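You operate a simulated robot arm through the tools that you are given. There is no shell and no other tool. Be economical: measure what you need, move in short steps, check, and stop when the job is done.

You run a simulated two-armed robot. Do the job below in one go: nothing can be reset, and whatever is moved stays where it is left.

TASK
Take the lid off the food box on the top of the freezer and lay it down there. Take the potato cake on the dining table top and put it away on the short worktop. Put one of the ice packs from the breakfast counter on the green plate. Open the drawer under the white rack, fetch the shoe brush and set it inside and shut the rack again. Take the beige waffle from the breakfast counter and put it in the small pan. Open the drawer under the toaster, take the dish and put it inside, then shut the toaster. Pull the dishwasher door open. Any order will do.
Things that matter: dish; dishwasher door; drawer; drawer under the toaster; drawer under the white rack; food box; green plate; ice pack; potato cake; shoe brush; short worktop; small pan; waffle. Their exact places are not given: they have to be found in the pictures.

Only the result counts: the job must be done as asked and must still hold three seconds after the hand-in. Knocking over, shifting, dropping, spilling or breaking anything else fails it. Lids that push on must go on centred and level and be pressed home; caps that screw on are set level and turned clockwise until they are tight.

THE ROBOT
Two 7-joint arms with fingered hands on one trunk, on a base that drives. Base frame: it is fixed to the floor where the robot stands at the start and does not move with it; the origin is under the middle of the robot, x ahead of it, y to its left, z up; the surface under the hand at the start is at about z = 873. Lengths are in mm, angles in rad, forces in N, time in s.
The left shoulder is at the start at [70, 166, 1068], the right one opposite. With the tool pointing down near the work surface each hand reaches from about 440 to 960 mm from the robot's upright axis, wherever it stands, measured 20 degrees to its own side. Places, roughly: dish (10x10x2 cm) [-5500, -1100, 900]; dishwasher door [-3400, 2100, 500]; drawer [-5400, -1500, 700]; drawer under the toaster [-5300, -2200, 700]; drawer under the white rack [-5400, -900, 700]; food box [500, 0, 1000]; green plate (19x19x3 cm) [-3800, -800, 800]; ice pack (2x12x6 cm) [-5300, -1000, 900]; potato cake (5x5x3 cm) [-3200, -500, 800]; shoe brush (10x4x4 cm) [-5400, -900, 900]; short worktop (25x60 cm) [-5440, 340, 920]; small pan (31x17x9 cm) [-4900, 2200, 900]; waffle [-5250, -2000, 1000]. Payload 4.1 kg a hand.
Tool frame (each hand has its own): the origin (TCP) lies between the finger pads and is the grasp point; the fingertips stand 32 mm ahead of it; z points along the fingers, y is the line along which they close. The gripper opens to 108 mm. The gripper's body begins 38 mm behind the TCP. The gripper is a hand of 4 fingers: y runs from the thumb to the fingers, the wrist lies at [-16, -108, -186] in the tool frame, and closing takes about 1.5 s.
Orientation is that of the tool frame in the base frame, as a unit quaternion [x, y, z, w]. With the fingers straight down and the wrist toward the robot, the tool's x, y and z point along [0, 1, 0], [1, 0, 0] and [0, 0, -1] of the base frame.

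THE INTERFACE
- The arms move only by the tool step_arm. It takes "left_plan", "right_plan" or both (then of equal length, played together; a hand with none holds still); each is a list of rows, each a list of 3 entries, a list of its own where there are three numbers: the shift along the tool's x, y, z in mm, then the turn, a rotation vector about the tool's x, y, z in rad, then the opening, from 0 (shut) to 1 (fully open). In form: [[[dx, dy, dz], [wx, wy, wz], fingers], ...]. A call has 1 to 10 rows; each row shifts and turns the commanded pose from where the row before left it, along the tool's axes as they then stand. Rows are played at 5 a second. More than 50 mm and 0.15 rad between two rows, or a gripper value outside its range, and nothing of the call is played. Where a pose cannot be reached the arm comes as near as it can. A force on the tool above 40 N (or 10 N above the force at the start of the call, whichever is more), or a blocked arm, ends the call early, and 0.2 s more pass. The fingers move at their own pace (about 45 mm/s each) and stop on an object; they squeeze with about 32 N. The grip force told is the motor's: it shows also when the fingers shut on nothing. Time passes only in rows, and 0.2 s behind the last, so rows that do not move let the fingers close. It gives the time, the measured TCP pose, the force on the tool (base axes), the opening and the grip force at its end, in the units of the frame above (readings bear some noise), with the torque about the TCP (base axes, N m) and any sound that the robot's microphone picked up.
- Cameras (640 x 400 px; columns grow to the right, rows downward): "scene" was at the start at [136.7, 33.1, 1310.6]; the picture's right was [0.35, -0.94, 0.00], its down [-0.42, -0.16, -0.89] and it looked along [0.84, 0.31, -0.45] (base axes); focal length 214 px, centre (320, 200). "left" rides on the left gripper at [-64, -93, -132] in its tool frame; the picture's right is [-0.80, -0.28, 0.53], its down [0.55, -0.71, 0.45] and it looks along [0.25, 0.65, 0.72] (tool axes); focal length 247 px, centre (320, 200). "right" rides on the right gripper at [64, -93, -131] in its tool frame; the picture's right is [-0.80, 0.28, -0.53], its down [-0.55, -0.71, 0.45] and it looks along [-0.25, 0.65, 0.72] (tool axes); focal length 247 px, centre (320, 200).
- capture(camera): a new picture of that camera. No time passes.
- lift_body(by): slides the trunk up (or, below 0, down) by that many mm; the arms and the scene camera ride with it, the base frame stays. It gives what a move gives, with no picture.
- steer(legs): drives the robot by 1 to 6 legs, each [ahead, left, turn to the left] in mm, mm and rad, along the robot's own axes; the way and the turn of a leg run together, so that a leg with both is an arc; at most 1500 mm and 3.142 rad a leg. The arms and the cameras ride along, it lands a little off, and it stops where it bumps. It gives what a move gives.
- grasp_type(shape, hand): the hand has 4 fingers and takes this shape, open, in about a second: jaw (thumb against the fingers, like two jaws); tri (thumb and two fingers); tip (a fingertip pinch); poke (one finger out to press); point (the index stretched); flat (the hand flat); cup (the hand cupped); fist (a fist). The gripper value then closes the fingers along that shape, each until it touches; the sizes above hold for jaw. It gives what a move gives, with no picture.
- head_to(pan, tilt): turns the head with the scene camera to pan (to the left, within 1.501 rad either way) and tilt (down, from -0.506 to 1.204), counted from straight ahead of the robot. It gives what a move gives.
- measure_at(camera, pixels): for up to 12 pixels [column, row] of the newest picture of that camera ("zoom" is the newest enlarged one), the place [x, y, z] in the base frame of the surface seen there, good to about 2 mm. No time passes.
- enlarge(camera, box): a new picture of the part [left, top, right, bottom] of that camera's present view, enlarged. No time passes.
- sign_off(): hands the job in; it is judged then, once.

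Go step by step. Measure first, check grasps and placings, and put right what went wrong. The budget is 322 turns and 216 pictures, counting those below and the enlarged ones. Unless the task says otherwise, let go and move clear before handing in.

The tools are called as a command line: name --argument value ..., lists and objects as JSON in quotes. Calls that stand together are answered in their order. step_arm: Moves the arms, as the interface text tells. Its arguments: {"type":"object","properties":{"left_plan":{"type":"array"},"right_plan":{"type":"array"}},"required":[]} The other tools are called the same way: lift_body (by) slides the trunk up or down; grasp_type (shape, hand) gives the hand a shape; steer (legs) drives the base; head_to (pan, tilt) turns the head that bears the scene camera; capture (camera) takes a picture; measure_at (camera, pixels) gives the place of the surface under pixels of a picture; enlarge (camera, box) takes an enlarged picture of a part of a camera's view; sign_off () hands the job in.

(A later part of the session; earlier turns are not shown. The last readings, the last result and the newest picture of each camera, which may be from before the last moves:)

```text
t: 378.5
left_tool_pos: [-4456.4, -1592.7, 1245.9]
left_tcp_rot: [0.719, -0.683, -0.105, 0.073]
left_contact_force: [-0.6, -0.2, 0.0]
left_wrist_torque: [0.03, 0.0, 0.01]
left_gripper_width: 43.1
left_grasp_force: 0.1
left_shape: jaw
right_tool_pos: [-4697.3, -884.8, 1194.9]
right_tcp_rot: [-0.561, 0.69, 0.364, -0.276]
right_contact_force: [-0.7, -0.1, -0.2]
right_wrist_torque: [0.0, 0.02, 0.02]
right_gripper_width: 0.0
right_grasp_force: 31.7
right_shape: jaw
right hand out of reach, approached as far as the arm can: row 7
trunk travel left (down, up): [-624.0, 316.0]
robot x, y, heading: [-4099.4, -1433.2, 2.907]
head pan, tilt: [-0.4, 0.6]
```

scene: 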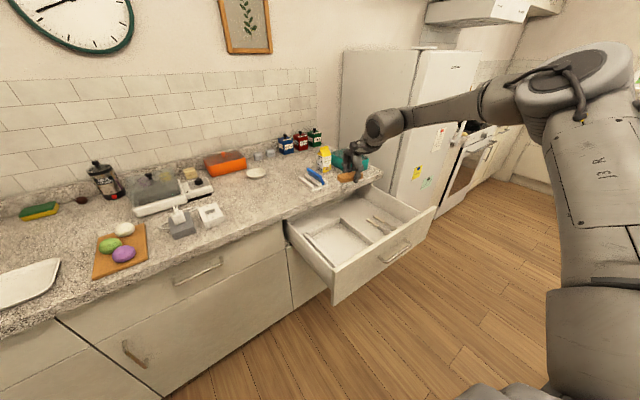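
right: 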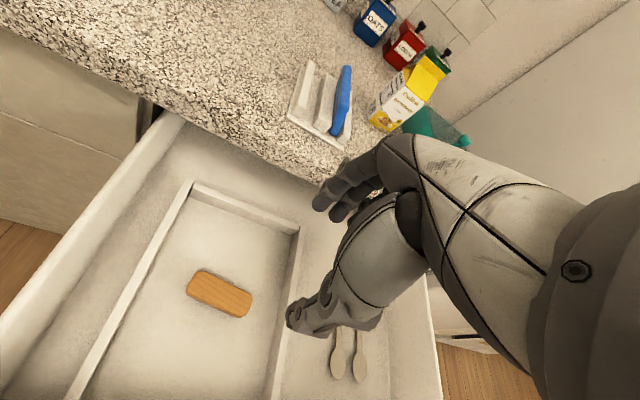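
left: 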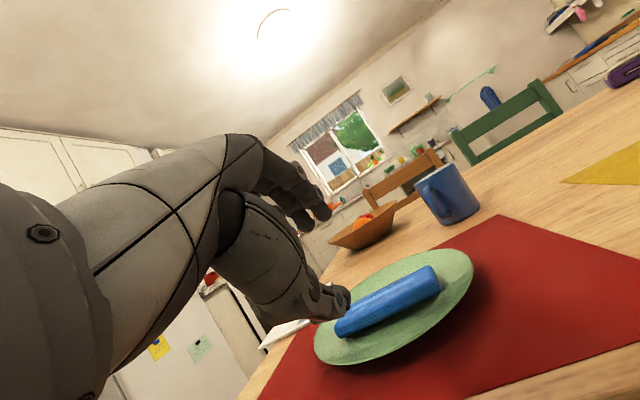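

Pitch 54°. I shift to y≈−1025 (left of the handle), lower to z≈790 and push the drawer front by driving ahead.

steer --legs '[[-32, 136, 0]]'

lift_body --by -405

steer --legs '[[390, 92, 0]]'

capture --camera "scene"

```text
t: 379.9
left_tool_pos: [-4457.5, -1730.5, 1245.7]
left_tcp_rot: [0.719, -0.683, -0.104, 0.072]
left_contact_force: [-0.3, 0.2, 0.9]
left_wrist_torque: [0.0, 0.03, 0.02]
left_gripper_width: 43.4
left_grasp_force: 0.0
left_shape: jaw
right_tool_pos: [-4697.2, -1023.9, 1193.3]
right_tcp_rot: [-0.561, 0.691, 0.364, -0.275]
right_contact_force: [0.3, 0.9, 0.0]
right_wrist_torque: [0.05, -0.02, -0.02]
right_gripper_width: 0.1
right_grasp_force: 32.1
right_shape: jaw
trunk travel left (down, up): [-624.0, 316.0]
robot x, y, heading: [-4098.2, -1569.9, 2.913]
head pan, tilt: [-0.4, 0.6]
```

```text
refused: -405 is not a number from -400 to 400
```

```text
t: 382.3
left_tool_pos: [-4853.0, -1735.7, 1246.0]
left_tcp_rot: [0.721, -0.682, -0.104, 0.073]
left_contact_force: [-0.9, -0.1, -0.4]
left_wrist_torque: [-0.01, -0.01, 0.0]
left_gripper_width: 43.2
left_grasp_force: 0.1
left_shape: jaw
right_tool_pos: [-5095.9, -1030.1, 1193.4]
right_tcp_rot: [-0.562, 0.69, 0.363, -0.276]
right_contact_force: [-0.4, -0.5, -0.3]
right_wrist_torque: [-0.02, -0.01, 0.01]
right_gripper_width: 0.1
right_grasp_force: 32.3
right_shape: jaw
trunk travel left (down, up): [-624.0, 316.0]
robot x, y, heading: [-4492.7, -1571.1, 2.917]
head pan, tilt: [-0.4, 0.6]
```

```text
87 pictures are left
```

scene: 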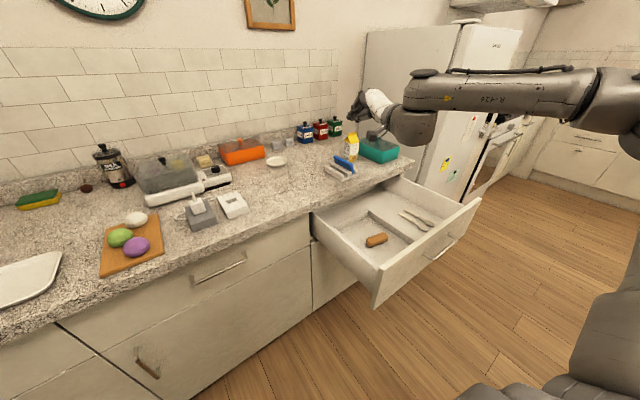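

The trunk move was refused (limit 400), so the hand passed over at z 1193 harmlessly. I drive back, lower in two steps, then push.

steer --legs '[[-390, -92, 0]]'

lift_body --by -400

steer --legs '[[390, 92, 0]]'

capture --camera "scene"

```text
t: 384.9
left_tool_pos: [-4448.2, -1731.6, 1246.4]
left_tcp_rot: [0.721, -0.681, -0.104, 0.073]
left_contact_force: [0.2, 0.0, -0.1]
left_wrist_torque: [0.04, -0.01, 0.01]
left_gripper_width: 43.1
left_grasp_force: 0.0
left_shape: jaw
right_tool_pos: [-4693.1, -1025.5, 1192.9]
right_tcp_rot: [-0.563, 0.689, 0.363, -0.276]
right_contact_force: [0.5, -0.5, 0.4]
right_wrist_torque: [-0.01, 0.03, 0.02]
right_gripper_width: 0.0
right_grasp_force: 31.8
right_shape: jaw
trunk travel left (down, up): [-624.0, 316.0]
robot x, y, heading: [-4091.9, -1572.5, 2.926]
head pan, tilt: [-0.4, 0.6]
```

```text
t: 388.7
left_tool_pos: [-4448.2, -1732.2, 845.5]
left_tcp_rot: [0.721, -0.682, -0.104, 0.073]
left_contact_force: [-0.5, -0.7, -0.4]
left_wrist_torque: [0.02, -0.02, 0.01]
left_gripper_width: 43.3
left_grasp_force: 0.1
left_shape: jaw
right_tool_pos: [-4693.6, -1026.4, 792.5]
right_tcp_rot: [-0.563, 0.69, 0.363, -0.276]
right_contact_force: [0.0, 0.0, -0.1]
right_wrist_torque: [0.01, 0.01, -0.03]
right_gripper_width: 0.1
right_grasp_force: 32.5
right_shape: jaw
trunk travel left (down, up): [-224.0, 716.0]
robot x, y, heading: [-4091.6, -1564.3, 2.916]
head pan, tilt: [-0.4, 0.6]
```

```text
t: 391.1
left_tool_pos: [-4841.0, -1736.5, 845.6]
left_tcp_rot: [0.719, -0.683, -0.104, 0.073]
left_contact_force: [0.3, 0.4, -0.2]
left_wrist_torque: [0.01, 0.01, 0.0]
left_gripper_width: 43.1
left_grasp_force: 0.0
left_shape: jaw
right_tool_pos: [-5082.9, -1030.4, 793.9]
right_tcp_rot: [-0.562, 0.69, 0.363, -0.275]
right_contact_force: [-0.7, -0.3, 0.2]
right_wrist_torque: [0.0, 0.0, 0.01]
right_gripper_width: 0.1
right_grasp_force: 32.1
right_shape: jaw
trunk travel left (down, up): [-224.0, 716.0]
robot x, y, heading: [-4482.7, -1573.5, 2.919]
head pan, tilt: [-0.4, 0.6]
```

```text
86 pictures are left
```

scene: 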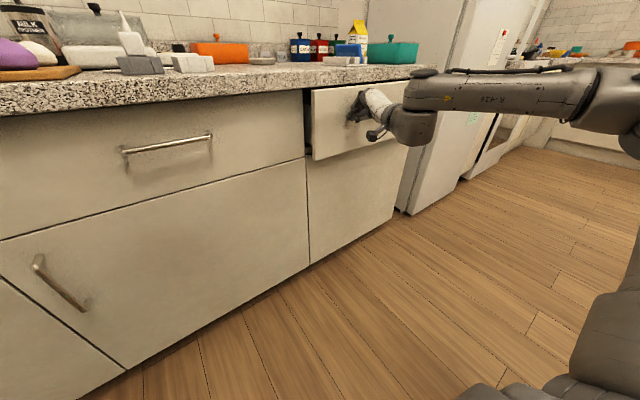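

It slides in well, about 60 mm remain. I push on.

steer --legs '[[66, 15, 0]]'

capture --camera "scene"

```text
t: 392.2
left_tool_pos: [-4899.1, -1736.3, 845.1]
left_tcp_rot: [0.719, -0.683, -0.104, 0.074]
left_contact_force: [-0.4, 0.3, -0.4]
left_wrist_torque: [0.01, 0.0, 0.0]
left_gripper_width: 43.4
left_grasp_force: 0.0
left_shape: jaw
right_tool_pos: [-5140.4, -1030.4, 794.3]
right_tcp_rot: [-0.561, 0.69, 0.364, -0.276]
right_contact_force: [12.2, -2.2, -2.2]
right_wrist_torque: [0.04, -0.2, 0.07]
right_gripper_width: 0.2
right_grasp_force: 31.8
right_shape: jaw
trunk travel left (down, up): [-224.0, 716.0]
robot x, y, heading: [-4546.1, -1570.0, 2.91]
head pan, tilt: [-0.4, 0.6]
stopped in leg 1: the force on the tool passed its limit at 48 N (the readings are from after the stop); the commanded pose is now the measured one
```

```text
85 pictures are left
```

scene: 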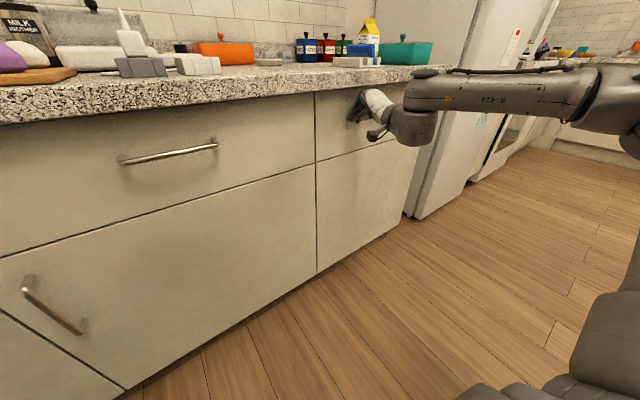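

The drawer is shut flush. Next is the toaster drawer with the left arm, mirrored: I back off, draw the right hand in, and pitch and extend the left hand.

steer --legs '[[-300, 0, 0]]'

step_arm --right_plan '[[[0, -5, -41], [0, 0, 0], 0], [[0, -5, -41], [0, 0, 0], 0], [[0, -5, -41], [0, 0, 0], 0], [[0, -5, -41], [0, 0, 0], 0], [[0, -5, -41], [0, 0, 0], 0], [[0, 0, 0], [0, 0, 0], 0], [[0, 0, 0], [0, 0, 0], 0], [[0, 0, 0], [0, 0, 0], 0]]' --left_plan '[[[0, 36, 8], [-0.1, 0, 0], 0.4], [[0, 36, 8], [-0.1, 0, 0], 0.4], [[0, 34, 12], [-0.1, 0, 0], 0.4], [[0, 34, 14], [-0.1, 0, 0], 0.4], [[0, 32, 18], [-0.1, 0, 0], 0.4], [[0, 30, 20], [-0.1, 0, 0], 0.4], [[0, 28, 24], [-0.1, 0, 0], 0.4], [[0, 25, 25], [-0.1, 0, 0], 0.4]]'

```text
t: 394.3
left_tool_pos: [-4605.1, -1804.5, 844.7]
left_tcp_rot: [0.72, -0.683, -0.105, 0.073]
left_contact_force: [-0.3, -0.1, -0.5]
left_wrist_torque: [-0.01, -0.02, -0.04]
left_gripper_width: 43.4
left_grasp_force: 0.1
left_shape: jaw
right_tool_pos: [-4845.3, -1099.2, 793.3]
right_tcp_rot: [-0.562, 0.69, 0.362, -0.277]
right_contact_force: [0.3, 0.0, 0.1]
right_wrist_torque: [0.02, 0.04, 0.0]
right_gripper_width: 0.1
right_grasp_force: 31.8
right_shape: jaw
trunk travel left (down, up): [-224.0, 716.0]
robot x, y, heading: [-4250.6, -1643.7, 2.915]
head pan, tilt: [-0.4, 0.6]
```

```text
t: 396.1
left_tool_pos: [-4892.4, -1820.0, 880.4]
left_tcp_rot: [0.634, -0.589, -0.361, 0.348]
left_contact_force: [0.1, 0.1, 0.4]
left_wrist_torque: [0.0, 0.02, 0.01]
left_gripper_width: 43.1
left_grasp_force: 0.1
left_shape: jaw
right_tool_pos: [-4667.4, -1138.0, 894.7]
right_tcp_rot: [-0.563, 0.689, 0.363, -0.277]
right_contact_force: [-0.2, -0.1, 0.3]
right_wrist_torque: [-0.05, 0.0, -0.01]
right_gripper_width: 0.1
right_grasp_force: 32.0
right_shape: jaw
trunk travel left (down, up): [-224.0, 716.0]
robot x, y, heading: [-4250.0, -1640.6, 2.916]
head pan, tilt: [-0.4, 0.6]
```

The left hand is pitched 60°. I square up to the counter with the base, lower the trunk by 78 and approach the toaster drawer's handle.

lift_body --by -76

steer --legs '[[0, 0, 0.226], [178, 214, 0]]'

capture --camera "left"

head_to --pan 0.3 --tilt 0.4

capture --camera "scene"

```text
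t: 397.2
left_tool_pos: [-4891.3, -1818.9, 804.6]
left_tcp_rot: [0.634, -0.587, -0.363, 0.349]
left_contact_force: [0.5, 0.0, 0.4]
left_wrist_torque: [-0.01, -0.01, 0.0]
left_gripper_width: 43.3
left_grasp_force: 0.0
left_shape: jaw
right_tool_pos: [-4667.2, -1139.0, 819.1]
right_tcp_rot: [-0.562, 0.691, 0.363, -0.276]
right_contact_force: [-0.5, -0.3, -0.1]
right_wrist_torque: [-0.02, 0.01, -0.02]
right_gripper_width: 0.1
right_grasp_force: 32.4
right_shape: jaw
trunk travel left (down, up): [-148.0, 792.0]
robot x, y, heading: [-4245.1, -1641.9, 2.91]
head pan, tilt: [-0.4, 0.6]
```

```text
t: 400.0
left_tool_pos: [-5013.0, -2169.5, 804.0]
left_tcp_rot: [0.696, -0.514, -0.321, 0.385]
left_contact_force: [-1.3, -0.3, 0.6]
left_wrist_torque: [0.02, -0.05, 0.01]
left_gripper_width: 43.1
left_grasp_force: 0.1
left_shape: jaw
right_tool_pos: [-4945.9, -1456.6, 818.2]
right_tcp_rot: [0.636, -0.623, -0.329, 0.315]
right_contact_force: [-0.2, -0.6, -0.2]
right_wrist_torque: [-0.02, 0.03, -0.03]
right_gripper_width: 0.2
right_grasp_force: 32.2
right_shape: jaw
trunk travel left (down, up): [-148.0, 792.0]
robot x, y, heading: [-4424.8, -1856.0, 3.139]
head pan, tilt: [-0.4, 0.6]
```

```text
84 pictures are left
```

left: 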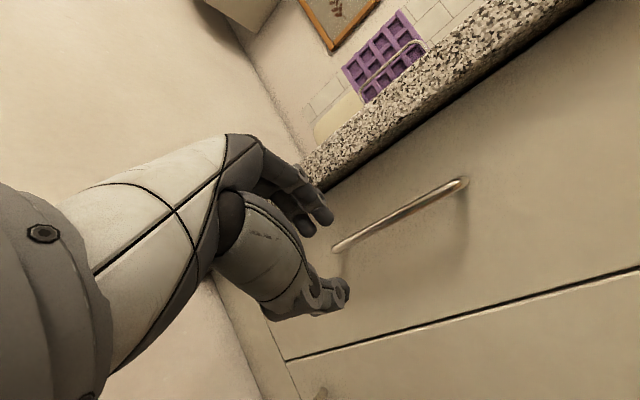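

```text
t: 401.0
left_tool_pos: [-5013.6, -2168.8, 804.5]
left_tcp_rot: [0.697, -0.513, -0.32, 0.386]
left_contact_force: [0.7, -0.6, -0.1]
left_wrist_torque: [0.03, 0.01, -0.03]
left_gripper_width: 43.3
left_grasp_force: 0.1
left_shape: jaw
right_tool_pos: [-4944.9, -1456.8, 819.0]
right_tcp_rot: [0.635, -0.623, -0.33, 0.315]
right_contact_force: [-1.1, -0.4, 0.2]
right_wrist_torque: [0.01, -0.04, -0.01]
right_gripper_width: 0.0
right_grasp_force: 31.9
right_shape: jaw
trunk travel left (down, up): [-148.0, 792.0]
robot x, y, heading: [-4423.5, -1857.6, 3.138]
head pan, tilt: [0.3, 0.4]
```

```text
83 pictures are left
```

scene: 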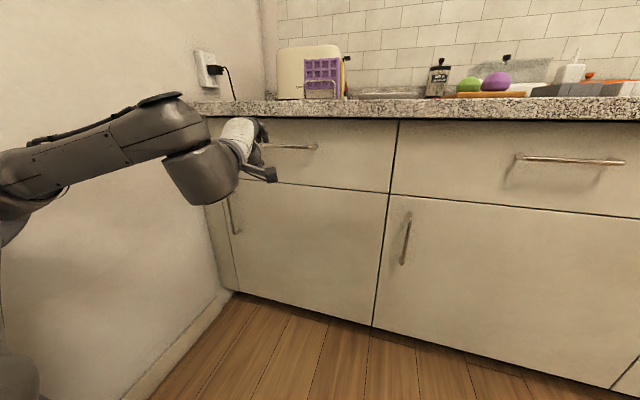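

measure_at --camera "left" --pixels '[[345, 245], [375, 228], [400, 214], [430, 200], [455, 188], [455, 230]]'

measure_at --camera "scene" --pixels '[[280, 146], [310, 147], [180, 60], [100, 250], [60, 160], [10, 200]]'

```text
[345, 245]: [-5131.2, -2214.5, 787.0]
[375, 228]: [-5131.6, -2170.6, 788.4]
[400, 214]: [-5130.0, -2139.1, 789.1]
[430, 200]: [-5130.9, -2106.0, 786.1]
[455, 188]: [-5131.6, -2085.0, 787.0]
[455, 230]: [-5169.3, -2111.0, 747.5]
```

```text
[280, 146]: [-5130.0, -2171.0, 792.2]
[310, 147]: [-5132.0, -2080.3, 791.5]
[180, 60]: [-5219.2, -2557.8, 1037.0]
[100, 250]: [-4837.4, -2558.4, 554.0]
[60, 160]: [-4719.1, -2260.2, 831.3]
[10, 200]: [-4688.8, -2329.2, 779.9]
```

The bar centre is at z≈790, front x −5131. I lower 5 mm and drive 111 mm ahead to enclose it.

lift_body --by -5

steer --legs '[[112, -12, 0]]'

step_arm --left_plan '[[[0, 0, 0], [0, 0, 0], 0.38]]'

capture --camera "left"

```text
t: 401.6
left_tool_pos: [-5013.2, -2170.1, 798.9]
left_tcp_rot: [0.697, -0.513, -0.32, 0.386]
left_contact_force: [0.0, -0.3, 0.1]
left_wrist_torque: [-0.02, 0.0, -0.01]
left_gripper_width: 43.3
left_grasp_force: 0.0
left_shape: jaw
right_tool_pos: [-4945.8, -1457.4, 813.9]
right_tcp_rot: [0.635, -0.624, -0.33, 0.315]
right_contact_force: [-0.1, -0.4, -0.3]
right_wrist_torque: [0.0, 0.01, -0.02]
right_gripper_width: 0.2
right_grasp_force: 32.3
right_shape: jaw
trunk travel left (down, up): [-143.0, 797.0]
robot x, y, heading: [-4424.5, -1856.5, 3.143]
head pan, tilt: [0.3, 0.4]
```

```text
t: 402.8
left_tool_pos: [-5127.5, -2155.2, 800.0]
left_tcp_rot: [0.695, -0.515, -0.322, 0.385]
left_contact_force: [3.8, -0.1, 1.5]
left_wrist_torque: [0.01, 0.08, 0.01]
left_gripper_width: 42.9
left_grasp_force: 0.0
left_shape: jaw
right_tool_pos: [-5058.4, -1442.3, 813.7]
right_tcp_rot: [0.634, -0.625, -0.331, 0.314]
right_contact_force: [0.6, -0.3, 0.1]
right_wrist_torque: [0.0, 0.02, -0.03]
right_gripper_width: 0.1
right_grasp_force: 31.4
right_shape: jaw
trunk travel left (down, up): [-143.0, 797.0]
robot x, y, heading: [-4539.5, -1839.1, 3.134]
head pan, tilt: [0.3, 0.4]
```

```text
t: 403.2
left_tool_pos: [-5127.8, -2153.5, 800.0]
left_tcp_rot: [0.695, -0.514, -0.322, 0.386]
left_contact_force: [2.9, 0.3, 1.7]
left_wrist_torque: [0.03, 0.12, 0.0]
left_gripper_width: 41.2
left_grasp_force: 0.0
left_shape: jaw
right_tool_pos: [-5058.4, -1442.7, 813.9]
right_tcp_rot: [0.634, -0.624, -0.331, 0.315]
right_contact_force: [-0.4, 0.5, -1.0]
right_wrist_torque: [-0.07, 0.02, -0.02]
right_gripper_width: 0.0
right_grasp_force: 32.0
right_shape: jaw
trunk travel left (down, up): [-143.0, 797.0]
robot x, y, heading: [-4535.0, -1838.5, 3.136]
head pan, tilt: [0.3, 0.4]
```

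```text
82 pictures are left
```

left: 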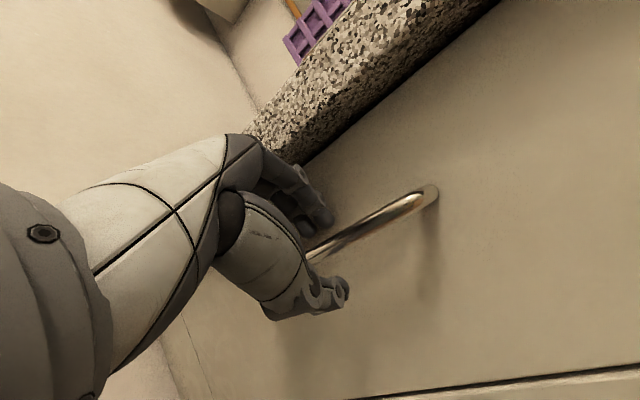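

The bar lies between thumb and fingers. I close and pull by driving back.

step_arm --left_plan '[[[0, 0, 0], [0, 0, 0], 0], [[0, 0, 0], [0, 0, 0], 0], [[0, 0, 0], [0, 0, 0], 0], [[0, 0, 0], [0, 0, 0], 0], [[0, 0, 0], [0, 0, 0], 0], [[0, 0, 0], [0, 0, 0], 0]]'

steer --legs '[[-150, 0, 0], [-170, 0, 0]]'

capture --camera "scene"

```text
t: 404.6
left_tool_pos: [-5129.5, -2154.8, 796.5]
left_tcp_rot: [0.696, -0.516, -0.319, 0.384]
left_contact_force: [5.9, 2.6, -23.4]
left_wrist_torque: [-0.17, -0.28, -0.2]
left_gripper_width: 5.6
left_grasp_force: 32.1
left_shape: jaw
right_tool_pos: [-5059.2, -1441.9, 814.0]
right_tcp_rot: [0.635, -0.625, -0.33, 0.313]
right_contact_force: [0.7, 0.4, 0.0]
right_wrist_torque: [0.01, 0.02, 0.07]
right_gripper_width: 0.0
right_grasp_force: 31.9
right_shape: jaw
trunk travel left (down, up): [-143.0, 797.0]
robot x, y, heading: [-4538.6, -1843.4, 3.135]
head pan, tilt: [0.3, 0.4]
```

```text
t: 407.0
left_tool_pos: [-4807.4, -2154.2, 797.6]
left_tcp_rot: [0.693, -0.518, -0.323, 0.383]
left_contact_force: [0.2, -6.8, -26.3]
left_wrist_torque: [-0.27, -0.23, -0.11]
left_gripper_width: 4.7
left_grasp_force: 32.2
left_shape: jaw
right_tool_pos: [-4731.1, -1442.2, 814.0]
right_tcp_rot: [0.632, -0.627, -0.332, 0.312]
right_contact_force: [-0.3, 0.2, -0.9]
right_wrist_torque: [-0.01, -0.01, -0.01]
right_gripper_width: 0.1
right_grasp_force: 32.0
right_shape: jaw
trunk travel left (down, up): [-143.0, 797.0]
robot x, y, heading: [-4216.0, -1841.3, 3.122]
head pan, tilt: [0.3, 0.4]
```

```text
81 pictures are left
```

scene: 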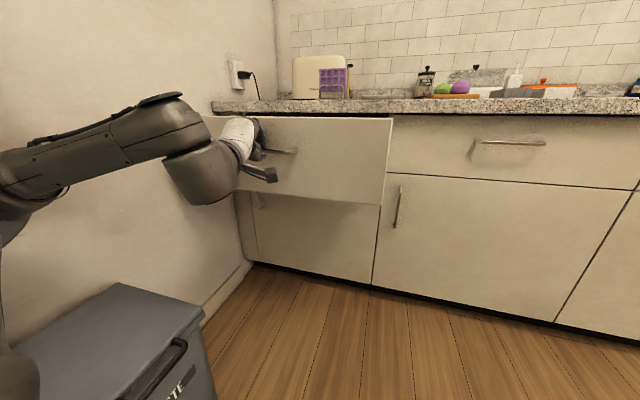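

The toaster drawer is open about 325 mm. I release, back off and raise the trunk.

step_arm --left_plan '[[[0, 0, 0], [0, 0, 0], 0.45], [[0, 0, 0], [0, 0, 0], 0.45], [[0, 0, 0], [0, 0, 0], 0.45], [[0, 0, 0], [0, 0, 0], 0.45]]'

steer --legs '[[-90, -60, 0]]'

lift_body --by 400

lift_body --by 30

step_arm --left_plan '[[[0, 0, 0], [0.15, 0, 0], 1], [[0, 0, 0], [0.15, 0, 0], 1], [[0, 0, 0], [0.15, 0, 0], 1], [[0, 0, 0], [0.15, 0, 0], 1], [[0, 0, 0], [0.15, 0, 0], 1], [[0, 0, 0], [0.15, 0, 0], 1], [[0, 0, 0], [0.15, 0, 0], 1]]' --right_plan '[[[0, 0, 0], [0.15, 0, 0], 1], [[0, 0, 0], [0.15, 0, 0], 1], [[0, 0, 0], [0.15, 0, 0], 1], [[0, 0, 0], [0.15, 0, 0], 1], [[0, 0, 0], [0.15, 0, 0], 1], [[0, 0, 0], [0.15, 0, 0], 1], [[0, 0, 0], [0.05, 0, 0], 1]]'

head_to --pan 0.2 --tilt 0.5

capture --camera "scene"

```text
t: 408.0
left_tool_pos: [-4804.5, -2152.0, 799.3]
left_tcp_rot: [0.693, -0.518, -0.323, 0.384]
left_contact_force: [1.6, -0.2, 0.3]
left_wrist_torque: [-0.02, 0.04, 0.0]
left_gripper_width: 48.1
left_grasp_force: 0.0
left_shape: jaw
right_tool_pos: [-4729.7, -1440.6, 814.2]
right_tcp_rot: [0.632, -0.627, -0.331, 0.313]
right_contact_force: [-0.2, 0.3, 0.6]
right_wrist_torque: [0.02, 0.01, -0.03]
right_gripper_width: 0.0
right_grasp_force: 32.3
right_shape: jaw
trunk travel left (down, up): [-143.0, 797.0]
robot x, y, heading: [-4214.1, -1846.7, 3.127]
head pan, tilt: [0.3, 0.4]
```

```text
t: 409.2
left_tool_pos: [-4716.2, -2091.9, 800.1]
left_tcp_rot: [0.692, -0.519, -0.324, 0.384]
left_contact_force: [0.4, -0.3, 0.3]
left_wrist_torque: [0.01, 0.0, 0.01]
left_gripper_width: 48.2
left_grasp_force: 0.0
left_shape: jaw
right_tool_pos: [-4639.3, -1379.7, 813.7]
right_tcp_rot: [0.631, -0.627, -0.332, 0.313]
right_contact_force: [0.3, 0.0, -1.0]
right_wrist_torque: [0.01, 0.01, -0.02]
right_gripper_width: 0.0
right_grasp_force: 31.9
right_shape: jaw
trunk travel left (down, up): [-143.0, 797.0]
robot x, y, heading: [-4126.5, -1784.7, 3.122]
head pan, tilt: [0.3, 0.4]
```

```text
t: 413.2
left_tool_pos: [-4697.4, -2067.5, 990.1]
left_tcp_rot: [0.66, -0.574, -0.305, 0.376]
left_contact_force: [-0.5, -0.4, 0.1]
left_wrist_torque: [0.0, -0.01, 0.03]
left_gripper_width: 48.7
left_grasp_force: 0.0
left_shape: jaw
right_tool_pos: [-4645.1, -1393.4, 1060.2]
right_tcp_rot: [0.633, -0.626, -0.335, 0.307]
right_contact_force: [0.0, -0.1, -1.6]
right_wrist_torque: [0.03, -0.03, -0.02]
right_gripper_width: 0.1
right_grasp_force: 32.0
right_shape: jaw
trunk travel left (down, up): [-386.0, 554.0]
robot x, y, heading: [-4125.7, -1785.3, 3.125]
head pan, tilt: [0.3, 0.4]
stopped: the arm was blocked; the commanded pose is now the measured one
```

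```text
t: 414.0
left_tool_pos: [-4692.4, -2062.9, 979.5]
left_tcp_rot: [0.657, -0.589, -0.296, 0.367]
left_contact_force: [0.5, -0.7, 0.3]
left_wrist_torque: [-0.02, -0.03, 0.04]
left_gripper_width: 48.7
left_grasp_force: 0.1
left_shape: jaw
right_tool_pos: [-4642.7, -1397.5, 1072.8]
right_tcp_rot: [0.635, -0.625, -0.336, 0.305]
right_contact_force: [-1.0, -0.1, -0.3]
right_wrist_torque: [-0.01, -0.01, 0.04]
right_gripper_width: 0.0
right_grasp_force: 31.9
right_shape: jaw
trunk travel left (down, up): [-416.0, 524.0]
robot x, y, heading: [-4122.9, -1787.2, 3.125]
head pan, tilt: [0.3, 0.4]
```

```text
t: 414.7
left_tool_pos: [-4625.1, -2034.4, 915.8]
left_tcp_rot: [-0.628, 0.702, 0.17, -0.291]
left_contact_force: [0.2, 0.8, -1.2]
left_wrist_torque: [-0.03, 0.0, -0.02]
left_gripper_width: 107.1
left_grasp_force: 0.0
left_shape: jaw
right_tool_pos: [-4639.1, -1409.6, 1080.5]
right_tcp_rot: [0.68, -0.665, -0.236, 0.201]
right_contact_force: [-0.8, 0.9, 0.6]
right_wrist_torque: [-0.03, 0.01, 0.0]
right_gripper_width: 107.9
right_grasp_force: 0.1
right_shape: jaw
trunk travel left (down, up): [-416.0, 524.0]
robot x, y, heading: [-4118.9, -1782.6, 3.133]
head pan, tilt: [0.3, 0.4]
stopped in row 3 (left hand): the arm was blocked; the commanded pose is now the measured one
```

```text
t: 415.3
left_tool_pos: [-4633.3, -2037.2, 924.0]
left_tcp_rot: [-0.637, 0.689, 0.178, -0.297]
left_contact_force: [-0.8, 0.0, -0.1]
left_wrist_torque: [-0.01, 0.0, 0.02]
left_gripper_width: 107.5
left_grasp_force: 0.0
left_shape: jaw
right_tool_pos: [-4638.1, -1406.6, 1070.9]
right_tcp_rot: [0.677, -0.667, -0.237, 0.202]
right_contact_force: [0.8, -0.1, 0.5]
right_wrist_torque: [0.01, -0.01, 0.01]
right_gripper_width: 108.4
right_grasp_force: 0.0
right_shape: jaw
trunk travel left (down, up): [-416.0, 524.0]
robot x, y, heading: [-4121.1, -1781.8, 3.139]
head pan, tilt: [0.201, 0.499]
```

```text
80 pictures are left
```

scene: 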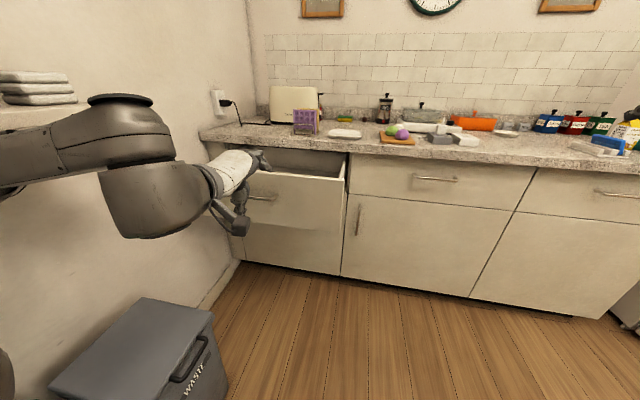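

The left forearm is pressing up against a wall shelf with towels at (40,90). I lower the trunk at once, then move right, away from the wall.

lift_body --by -130

steer --legs '[[0, -350, 0]]'

capture --camera "scene"

```text
t: 416.9
left_tool_pos: [-4644.8, -2020.1, 848.6]
left_tcp_rot: [-0.642, 0.677, 0.188, -0.306]
left_contact_force: [-0.5, -0.6, -0.3]
left_wrist_torque: [0.04, 0.01, 0.01]
left_gripper_width: 107.8
left_grasp_force: 0.1
left_shape: jaw
right_tool_pos: [-4639.9, -1381.6, 957.0]
right_tcp_rot: [0.674, -0.67, -0.229, 0.21]
right_contact_force: [-0.8, 0.1, -1.0]
right_wrist_torque: [-0.01, -0.03, -0.01]
right_gripper_width: 108.0
right_grasp_force: 0.1
right_shape: jaw
trunk travel left (down, up): [-286.0, 654.0]
robot x, y, heading: [-4122.8, -1787.4, 3.129]
head pan, tilt: [0.201, 0.499]
```

```text
t: 419.1
left_tool_pos: [-4640.5, -1688.3, 849.3]
left_tcp_rot: [-0.647, 0.672, 0.185, -0.308]
left_contact_force: [-0.4, -0.3, 0.1]
left_wrist_torque: [-0.02, -0.01, -0.01]
left_gripper_width: 107.9
left_grasp_force: 0.1
left_shape: jaw
right_tool_pos: [-4643.4, -1049.5, 955.4]
right_tcp_rot: [0.678, -0.666, -0.228, 0.211]
right_contact_force: [-1.0, -0.2, -0.5]
right_wrist_torque: [-0.01, 0.0, -0.02]
right_gripper_width: 108.1
right_grasp_force: 0.0
right_shape: jaw
trunk travel left (down, up): [-286.0, 654.0]
robot x, y, heading: [-4120.3, -1444.5, -3.142]
head pan, tilt: [0.201, 0.499]
```

```text
79 pictures are left
```

scene: 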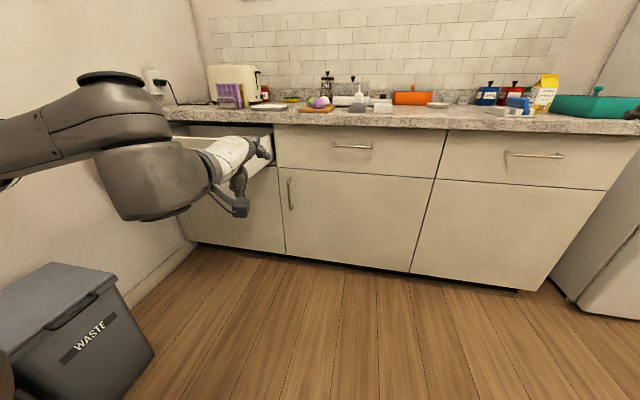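

Clear of the shelf. I raise the trunk, level both hands, and check the shelf.

lift_body --by 289

step_arm --left_plan '[[[0, 0, 0], [0.12, 0, 0], 1], [[0, 0, 0], [0.12, 0, 0], 1], [[0, 0, 0], [0.12, 0, 0], 1], [[0, 0, 0], [0.12, 0, 0], 1], [[0, 0, 0], [0.12, 0, 0], 1], [[0, 0, 0], [0.11, 0, 0], 1]]' --right_plan '[[[0, 0, 0], [0.11, 0, 0], 1], [[0, 0, 0], [0.11, 0, 0], 1], [[0, 0, 0], [0.11, 0, 0], 1], [[0, 0, 0], [0.11, 0, 0], 1], [[0, 0, 0], [0.1, 0, 0], 1], [[0, 0, 0], [0.09, 0, 0], 1]]'

head_to --pan 0.9 --tilt 0.3

capture --camera "scene"

```text
t: 422.1
left_tool_pos: [-4642.0, -1689.1, 1137.1]
left_tcp_rot: [-0.647, 0.673, 0.184, -0.308]
left_contact_force: [0.1, -0.2, 0.1]
left_wrist_torque: [-0.02, 0.02, 0.0]
left_gripper_width: 107.7
left_grasp_force: 0.1
left_shape: jaw
right_tool_pos: [-4644.0, -1049.8, 1244.6]
right_tcp_rot: [0.679, -0.666, -0.227, 0.211]
right_contact_force: [0.5, 0.9, 0.1]
right_wrist_torque: [0.01, 0.0, 0.01]
right_gripper_width: 107.9
right_grasp_force: 0.1
right_shape: jaw
trunk travel left (down, up): [-575.0, 365.0]
robot x, y, heading: [-4118.9, -1443.3, -3.137]
head pan, tilt: [0.201, 0.499]
```

```text
t: 423.4
left_tool_pos: [-4642.0, -1688.1, 1137.2]
left_tcp_rot: [0.713, -0.696, 0.06, 0.062]
left_contact_force: [-0.2, 0.0, 0.8]
left_wrist_torque: [-0.02, 0.0, 0.03]
left_gripper_width: 107.9
left_grasp_force: 0.1
left_shape: jaw
right_tool_pos: [-4643.8, -1051.0, 1245.1]
right_tcp_rot: [0.71, -0.704, -0.009, -0.01]
right_contact_force: [-0.5, 0.4, -0.3]
right_wrist_torque: [0.01, 0.0, -0.03]
right_gripper_width: 108.0
right_grasp_force: 0.0
right_shape: jaw
trunk travel left (down, up): [-575.0, 365.0]
robot x, y, heading: [-4120.6, -1443.8, -3.139]
head pan, tilt: [0.201, 0.499]
```

```text
t: 424.5
left_tool_pos: [-4640.6, -1687.8, 1137.3]
left_tcp_rot: [0.713, -0.696, 0.06, 0.063]
left_contact_force: [0.9, 0.1, -0.1]
left_wrist_torque: [0.02, -0.03, 0.01]
left_gripper_width: 107.7
left_grasp_force: 0.1
left_shape: jaw
right_tool_pos: [-4643.9, -1051.1, 1245.8]
right_tcp_rot: [0.711, -0.703, -0.01, -0.009]
right_contact_force: [-0.1, -0.2, -0.2]
right_wrist_torque: [0.01, 0.0, 0.01]
right_gripper_width: 107.9
right_grasp_force: 0.1
right_shape: jaw
trunk travel left (down, up): [-575.0, 365.0]
robot x, y, heading: [-4122.9, -1447.0, -3.143]
head pan, tilt: [0.901, 0.3]
```

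```text
78 pictures are left
```

scene: 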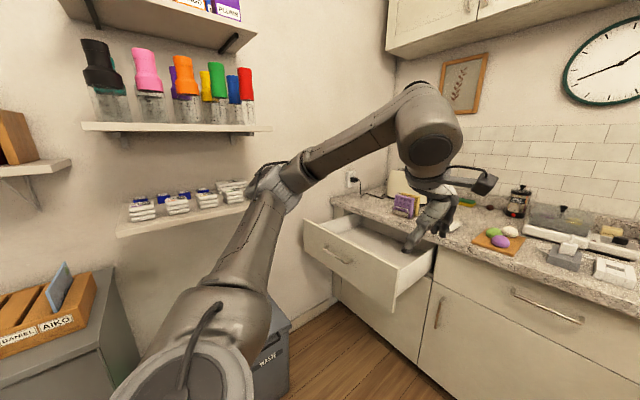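

The shelf's stacks look undisturbed. I measure the shelf and drawer for later clearance.

measure_at --camera "scene" --pixels '[[120, 230], [245, 205], [180, 220], [305, 222], [395, 290], [365, 240], [415, 250], [340, 255], [290, 330], [390, 250]]'

```text
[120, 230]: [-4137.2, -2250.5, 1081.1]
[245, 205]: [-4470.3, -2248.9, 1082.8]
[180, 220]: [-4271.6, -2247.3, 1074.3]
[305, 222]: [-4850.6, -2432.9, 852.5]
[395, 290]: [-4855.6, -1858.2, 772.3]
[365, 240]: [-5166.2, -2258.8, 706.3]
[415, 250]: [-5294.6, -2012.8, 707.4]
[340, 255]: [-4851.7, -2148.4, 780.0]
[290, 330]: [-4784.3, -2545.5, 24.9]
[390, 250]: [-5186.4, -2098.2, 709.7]
```

Shelf edge: y −2249 for x −4137…−4480 at z 1080; I will keep away from it. Now the dish: I fix the left hand's tilt, draw the right hand in, and drive to a stance right of the dish.

step_arm --left_plan '[[[0, 0, 0], [0, -0.09, 0], 1], [[0, 0, 0], [0, -0.083, 0], 1], [[0, 0, 0], [0, 0, 0], 1], [[0, 0, 0], [0, 0, 0], 1]]' --right_plan '[[[0, -40, 0], [0, 0, 0], 1], [[0, -40, 0], [0, 0, 0], 1], [[0, -40, 0], [0, 0, 0], 1], [[0, -30, 0], [0, 0, 0], 1]]'

steer --legs '[[300, 0, 0], [250, -560, 0]]'

head_to --pan 0.25 --tilt 0.6

capture --camera "scene"

```text
t: 425.5
left_tool_pos: [-4641.5, -1688.8, 1138.0]
left_tcp_rot: [0.716, -0.698, -0.001, 0.003]
left_contact_force: [-0.6, 0.0, 0.4]
left_wrist_torque: [0.01, 0.01, 0.0]
left_gripper_width: 107.9
left_grasp_force: 0.1
left_shape: jaw
right_tool_pos: [-4493.1, -1048.0, 1245.0]
right_tcp_rot: [0.71, -0.705, -0.009, -0.009]
right_contact_force: [0.0, -0.3, 0.4]
right_wrist_torque: [0.03, 0.0, 0.0]
right_gripper_width: 107.9
right_grasp_force: 0.0
right_shape: jaw
trunk travel left (down, up): [-575.0, 365.0]
robot x, y, heading: [-4124.9, -1447.3, -3.141]
head pan, tilt: [0.901, 0.3]
```

```text
t: 430.6
left_tool_pos: [-5195.1, -1132.6, 1139.0]
left_tcp_rot: [0.714, -0.7, -0.001, 0.003]
left_contact_force: [0.3, 0.4, -0.1]
left_wrist_torque: [-0.02, -0.01, -0.01]
left_gripper_width: 107.7
left_grasp_force: 0.2
left_shape: jaw
right_tool_pos: [-5041.3, -492.9, 1246.2]
right_tcp_rot: [0.709, -0.706, -0.009, -0.009]
right_contact_force: [-0.4, 1.0, -1.2]
right_wrist_torque: [-0.03, 0.02, -0.04]
right_gripper_width: 108.0
right_grasp_force: 0.1
right_shape: jaw
trunk travel left (down, up): [-575.0, 365.0]
robot x, y, heading: [-4672.5, -894.4, 3.137]
head pan, tilt: [0.901, 0.3]
```

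```text
t: 431.6
left_tool_pos: [-5195.1, -1133.2, 1137.4]
left_tcp_rot: [0.714, -0.7, -0.001, 0.003]
left_contact_force: [0.6, -0.4, -0.4]
left_wrist_torque: [-0.01, 0.0, 0.01]
left_gripper_width: 107.7
left_grasp_force: 0.0
left_shape: jaw
right_tool_pos: [-5042.4, -493.6, 1246.5]
right_tcp_rot: [0.708, -0.706, -0.009, -0.01]
right_contact_force: [0.4, -0.7, 0.0]
right_wrist_torque: [0.02, 0.02, -0.02]
right_gripper_width: 107.8
right_grasp_force: 0.0
right_shape: jaw
trunk travel left (down, up): [-575.0, 365.0]
robot x, y, heading: [-4674.3, -898.1, 3.135]
head pan, tilt: [0.25, 0.6]
```

```text
77 pictures are left
```

scene: 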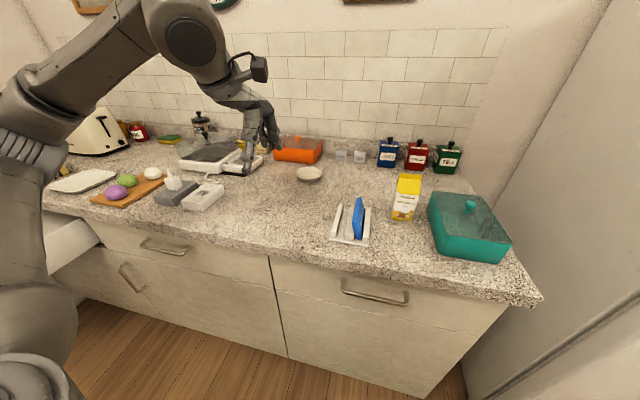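

enlarge --camera "scene" --box '[270, 150, 350, 200]'

measure_at --camera "zoom" --pixels '[[310, 140], [310, 165], [310, 190], [310, 215], [310, 235], [310, 246], [310, 258], [215, 185], [425, 195], [260, 230], [360, 230], [310, 225]]'

```text
8.00 times, centred on (310, 175) of scene
```

zoom: 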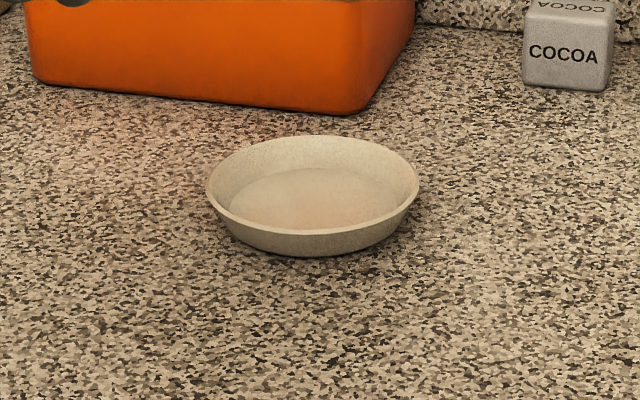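

```text
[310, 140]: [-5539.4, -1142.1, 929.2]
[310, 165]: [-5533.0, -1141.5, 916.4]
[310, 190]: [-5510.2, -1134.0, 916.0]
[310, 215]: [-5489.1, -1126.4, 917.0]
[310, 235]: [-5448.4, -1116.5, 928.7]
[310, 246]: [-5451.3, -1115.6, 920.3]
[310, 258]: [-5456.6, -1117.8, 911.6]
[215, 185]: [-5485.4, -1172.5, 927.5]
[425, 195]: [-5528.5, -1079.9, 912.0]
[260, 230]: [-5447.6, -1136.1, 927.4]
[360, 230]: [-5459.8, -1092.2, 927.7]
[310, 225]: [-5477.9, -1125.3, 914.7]
```

The dish rim (z 928) is nearest at (−5448,−1118). I will pinch that rim with the fingers inside the dish. I move the left hand over it.

step_arm --left_plan '[[[-3, 42.5, 15], [0, 0, 0], 0.7], [[-3, 42.5, 15], [0, 0, 0], 0.5], [[-3, 42.5, 15], [0, 0, 0], 0.4], [[-3, 42.5, 15], [0, 0, 0], 0.4], [[-3, 42.5, 15], [0, 0, 0], 0.4], [[-3, 42.5, 15], [0, 0, 0], 0.4], [[0, 0, 0], [0, 0, 0], 0.4]]'

capture --camera "left"

```text
t: 433.2
left_tool_pos: [-5451.8, -1124.2, 1052.7]
left_tcp_rot: [0.714, -0.7, -0.002, 0.004]
left_contact_force: [-0.1, -0.4, 0.5]
left_wrist_torque: [-0.04, 0.03, -0.01]
left_gripper_width: 43.4
left_grasp_force: 0.0
left_shape: jaw
right_tool_pos: [-5041.2, -493.8, 1246.6]
right_tcp_rot: [0.708, -0.706, -0.01, -0.009]
right_contact_force: [-0.1, 0.4, -0.2]
right_wrist_torque: [-0.01, -0.02, -0.02]
right_gripper_width: 108.2
right_grasp_force: 0.1
right_shape: jaw
trunk travel left (down, up): [-575.0, 365.0]
robot x, y, heading: [-4674.6, -893.1, 3.135]
head pan, tilt: [0.25, 0.6]
```

```text
75 pictures are left
```

left: 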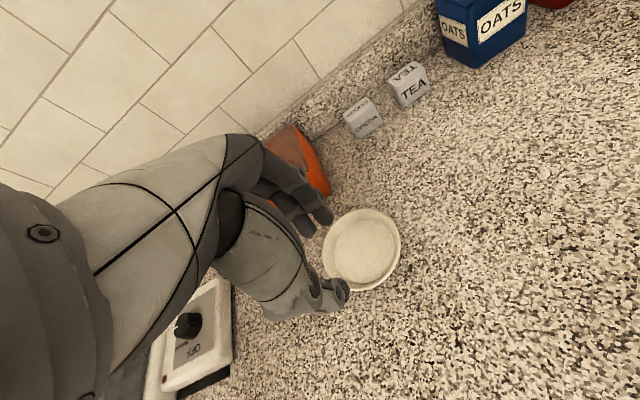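

Aligned: the thumb is outside, the fingers inside the dish. I go down to TCP z≈950 and close.

step_arm --left_plan '[[[0, 0, 35], [0, 0, 0], 0.4], [[0, 0, 35], [0, 0, 0], 0.4], [[0, 0, 22], [0, 0, 0], 0.4], [[0, 0, 9], [0, 0, 0], 0.4], [[0, 0, 0], [0, 0, 0], 0.4]]'

enlarge --camera "left" --box '[220, 150, 460, 330]'

```text
t: 434.4
left_tool_pos: [-5452.1, -1121.6, 949.6]
left_tcp_rot: [0.713, -0.701, -0.002, 0.002]
left_contact_force: [0.2, 1.1, 0.3]
left_wrist_torque: [0.03, -0.04, -0.02]
left_gripper_width: 43.5
left_grasp_force: 0.1
left_shape: jaw
right_tool_pos: [-5042.0, -494.4, 1245.6]
right_tcp_rot: [0.708, -0.706, -0.009, -0.009]
right_contact_force: [-0.4, -0.9, 0.0]
right_wrist_torque: [0.02, -0.01, 0.0]
right_gripper_width: 107.9
right_grasp_force: 0.1
right_shape: jaw
trunk travel left (down, up): [-575.0, 365.0]
robot x, y, heading: [-4674.3, -893.2, 3.134]
head pan, tilt: [0.25, 0.6]
```

```text
2.22 times, centred on (340, 240) of left
```

zoom: 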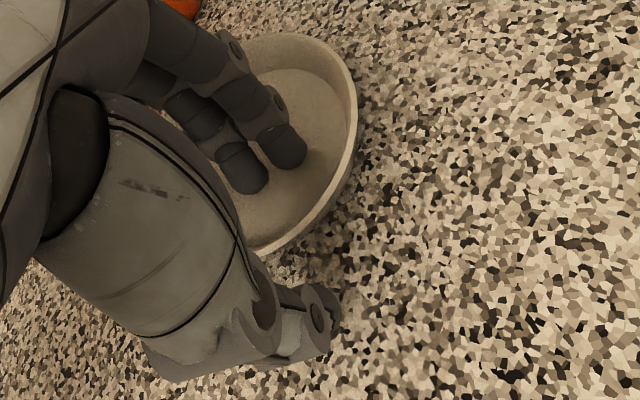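

step_arm --left_plan '[[[0, 0, 0], [0, 0, 0], 0], [[0, 0, 0], [0, 0, 0], 0], [[0, 0, 0], [0, 0, 0], 0], [[0, 0, 0], [0, 0, 0], 0], [[0, 0, 0], [0, 0, 0], 0], [[0, 0, -10], [0, 0, 0], 0], [[0, 0, -15], [0, 0, 0], 0], [[0, 0, -20], [0, 0, 0], 0]]'

capture --camera "left"

```text
t: 436.2
left_tool_pos: [-5452.8, -1122.2, 993.5]
left_tcp_rot: [0.714, -0.7, -0.001, 0.002]
left_contact_force: [0.0, -0.1, -1.1]
left_wrist_torque: [0.0, -0.03, 0.04]
left_gripper_width: 4.7
left_grasp_force: 32.3
left_shape: jaw
right_tool_pos: [-5042.6, -491.9, 1245.3]
right_tcp_rot: [0.708, -0.706, -0.01, -0.01]
right_contact_force: [0.8, 0.4, 0.4]
right_wrist_torque: [0.02, 0.02, 0.01]
right_gripper_width: 108.1
right_grasp_force: 0.0
right_shape: jaw
trunk travel left (down, up): [-575.0, 365.0]
robot x, y, heading: [-4668.5, -893.3, 3.136]
head pan, tilt: [0.25, 0.6]
```

```text
73 pictures are left
```

left: 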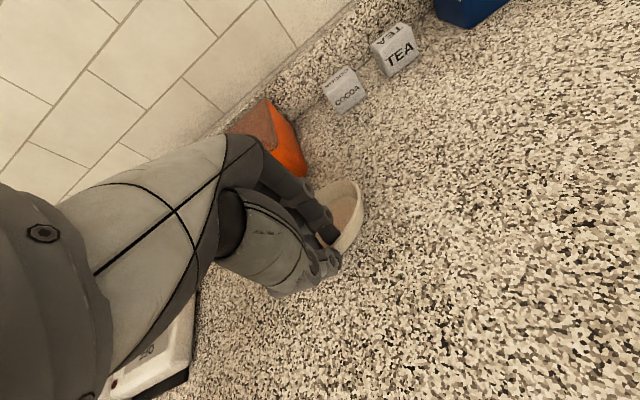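

The dish is lifted, held by its rim. I raise it more and look from the head.

step_arm --left_plan '[[[0, 0, -35], [0, 0, 0], 0], [[0, 0, -35], [0, 0, 0], 0], [[0, 0, -35], [0, 0, 0], 0], [[0, 0, -30], [0, 0, 0], 0]]'

enlarge --camera "scene" --box '[200, 80, 360, 200]'

```text
t: 437.2
left_tool_pos: [-5451.0, -1119.0, 1126.3]
left_tcp_rot: [0.714, -0.7, -0.001, 0.003]
left_contact_force: [0.6, 0.0, -0.8]
left_wrist_torque: [0.02, -0.04, -0.03]
left_gripper_width: 4.7
left_grasp_force: 32.0
left_shape: jaw
right_tool_pos: [-5041.3, -493.7, 1247.7]
right_tcp_rot: [0.709, -0.706, -0.009, -0.009]
right_contact_force: [0.8, -1.1, -0.1]
right_wrist_torque: [-0.02, 0.01, 0.0]
right_gripper_width: 107.8
right_grasp_force: 0.2
right_shape: jaw
trunk travel left (down, up): [-575.0, 365.0]
robot x, y, heading: [-4669.3, -890.5, 3.137]
head pan, tilt: [0.25, 0.6]
```

```text
3.33 times, centred on (280, 140) of scene
```

zoom: 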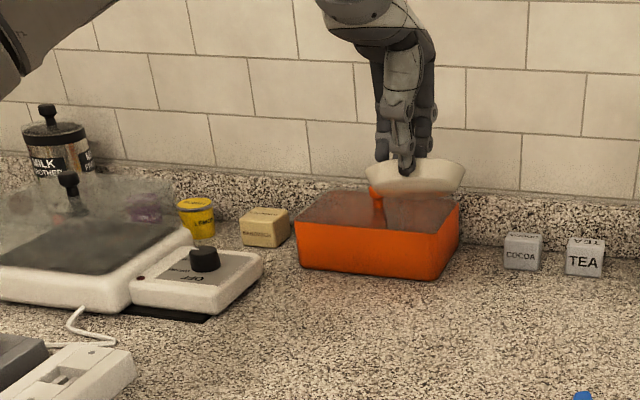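

The dish is held well. I draw the arm in, back off and drive left to the open drawer, keeping clear of the shelf.

step_arm --left_plan '[[[12, -42, 0], [0, 0, 0], 0], [[12, -42, 0], [0, 0, 0], 0], [[12, -42, 0], [0, 0, 0], 0], [[12, -42, 0], [0, 0, 0], 0], [[12, -42, 0], [0, 0, 0], 0]]'

steer --legs '[[-250, 0, 0], [0, 800, 0]]'

head_to --pan 0.5 --tilt 0.55

capture --camera "scene"

```text
t: 438.4
left_tool_pos: [-5236.0, -1174.0, 1124.8]
left_tcp_rot: [0.714, -0.7, -0.001, 0.004]
left_contact_force: [-1.0, -0.8, -0.9]
left_wrist_torque: [0.02, -0.04, -0.03]
left_gripper_width: 4.4
left_grasp_force: 32.1
left_shape: jaw
right_tool_pos: [-5040.2, -494.9, 1247.4]
right_tcp_rot: [0.709, -0.705, -0.011, -0.009]
right_contact_force: [1.0, 0.1, 0.5]
right_wrist_torque: [0.03, 0.04, -0.02]
right_gripper_width: 108.2
right_grasp_force: 0.0
right_shape: jaw
trunk travel left (down, up): [-575.0, 365.0]
robot x, y, heading: [-4670.6, -896.0, 3.136]
head pan, tilt: [0.25, 0.6]
```

```text
t: 444.1
left_tool_pos: [-4995.9, -1973.7, 1124.0]
left_tcp_rot: [0.714, -0.7, 0.0, 0.002]
left_contact_force: [-0.1, -0.3, -1.1]
left_wrist_torque: [0.0, -0.07, 0.01]
left_gripper_width: 4.6
left_grasp_force: 31.9
left_shape: jaw
right_tool_pos: [-4800.1, -1293.8, 1244.8]
right_tcp_rot: [0.709, -0.706, -0.01, -0.009]
right_contact_force: [-0.5, 0.1, -0.6]
right_wrist_torque: [0.02, -0.01, -0.01]
right_gripper_width: 108.0
right_grasp_force: 0.0
right_shape: jaw
trunk travel left (down, up): [-575.0, 365.0]
robot x, y, heading: [-4429.5, -1696.2, 3.143]
head pan, tilt: [0.25, 0.6]
```

```text
t: 444.9
left_tool_pos: [-4997.1, -1973.4, 1124.4]
left_tcp_rot: [0.714, -0.701, -0.001, 0.003]
left_contact_force: [-0.7, 0.3, -0.9]
left_wrist_torque: [-0.01, -0.04, 0.0]
left_gripper_width: 4.4
left_grasp_force: 31.9
left_shape: jaw
right_tool_pos: [-4801.7, -1294.0, 1247.5]
right_tcp_rot: [0.709, -0.705, -0.009, -0.01]
right_contact_force: [-0.4, -0.4, -0.1]
right_wrist_torque: [0.01, 0.0, 0.01]
right_gripper_width: 107.9
right_grasp_force: 0.1
right_shape: jaw
trunk travel left (down, up): [-575.0, 365.0]
robot x, y, heading: [-4431.9, -1691.2, 3.133]
head pan, tilt: [0.499, 0.55]
```

```text
71 pictures are left
```

scene: 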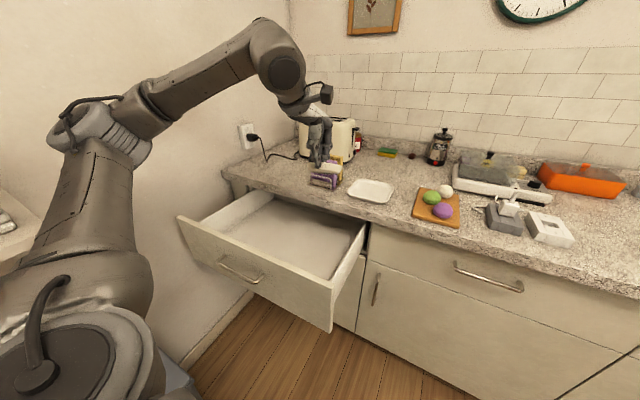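

measure_at --camera "scene" --pixels '[[95, 125], [75, 150], [60, 230], [15, 235], [5, 215], [270, 240], [330, 235], [240, 200]]'

enlarge --camera "scene" --box '[260, 70, 380, 210]'

```text
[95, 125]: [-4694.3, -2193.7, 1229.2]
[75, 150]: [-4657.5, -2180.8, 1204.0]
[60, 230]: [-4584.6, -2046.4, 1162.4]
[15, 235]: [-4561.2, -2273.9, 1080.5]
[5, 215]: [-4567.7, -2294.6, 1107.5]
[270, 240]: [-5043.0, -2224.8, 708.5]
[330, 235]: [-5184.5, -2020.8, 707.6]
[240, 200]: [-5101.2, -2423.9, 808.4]
```

```text
2.86 times, centred on (320, 140) of scene
```

zoom: 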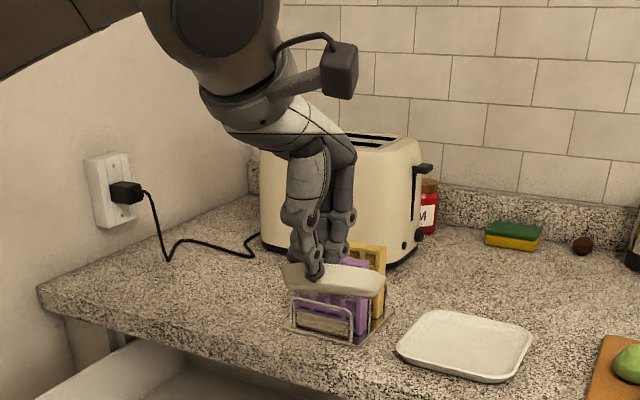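

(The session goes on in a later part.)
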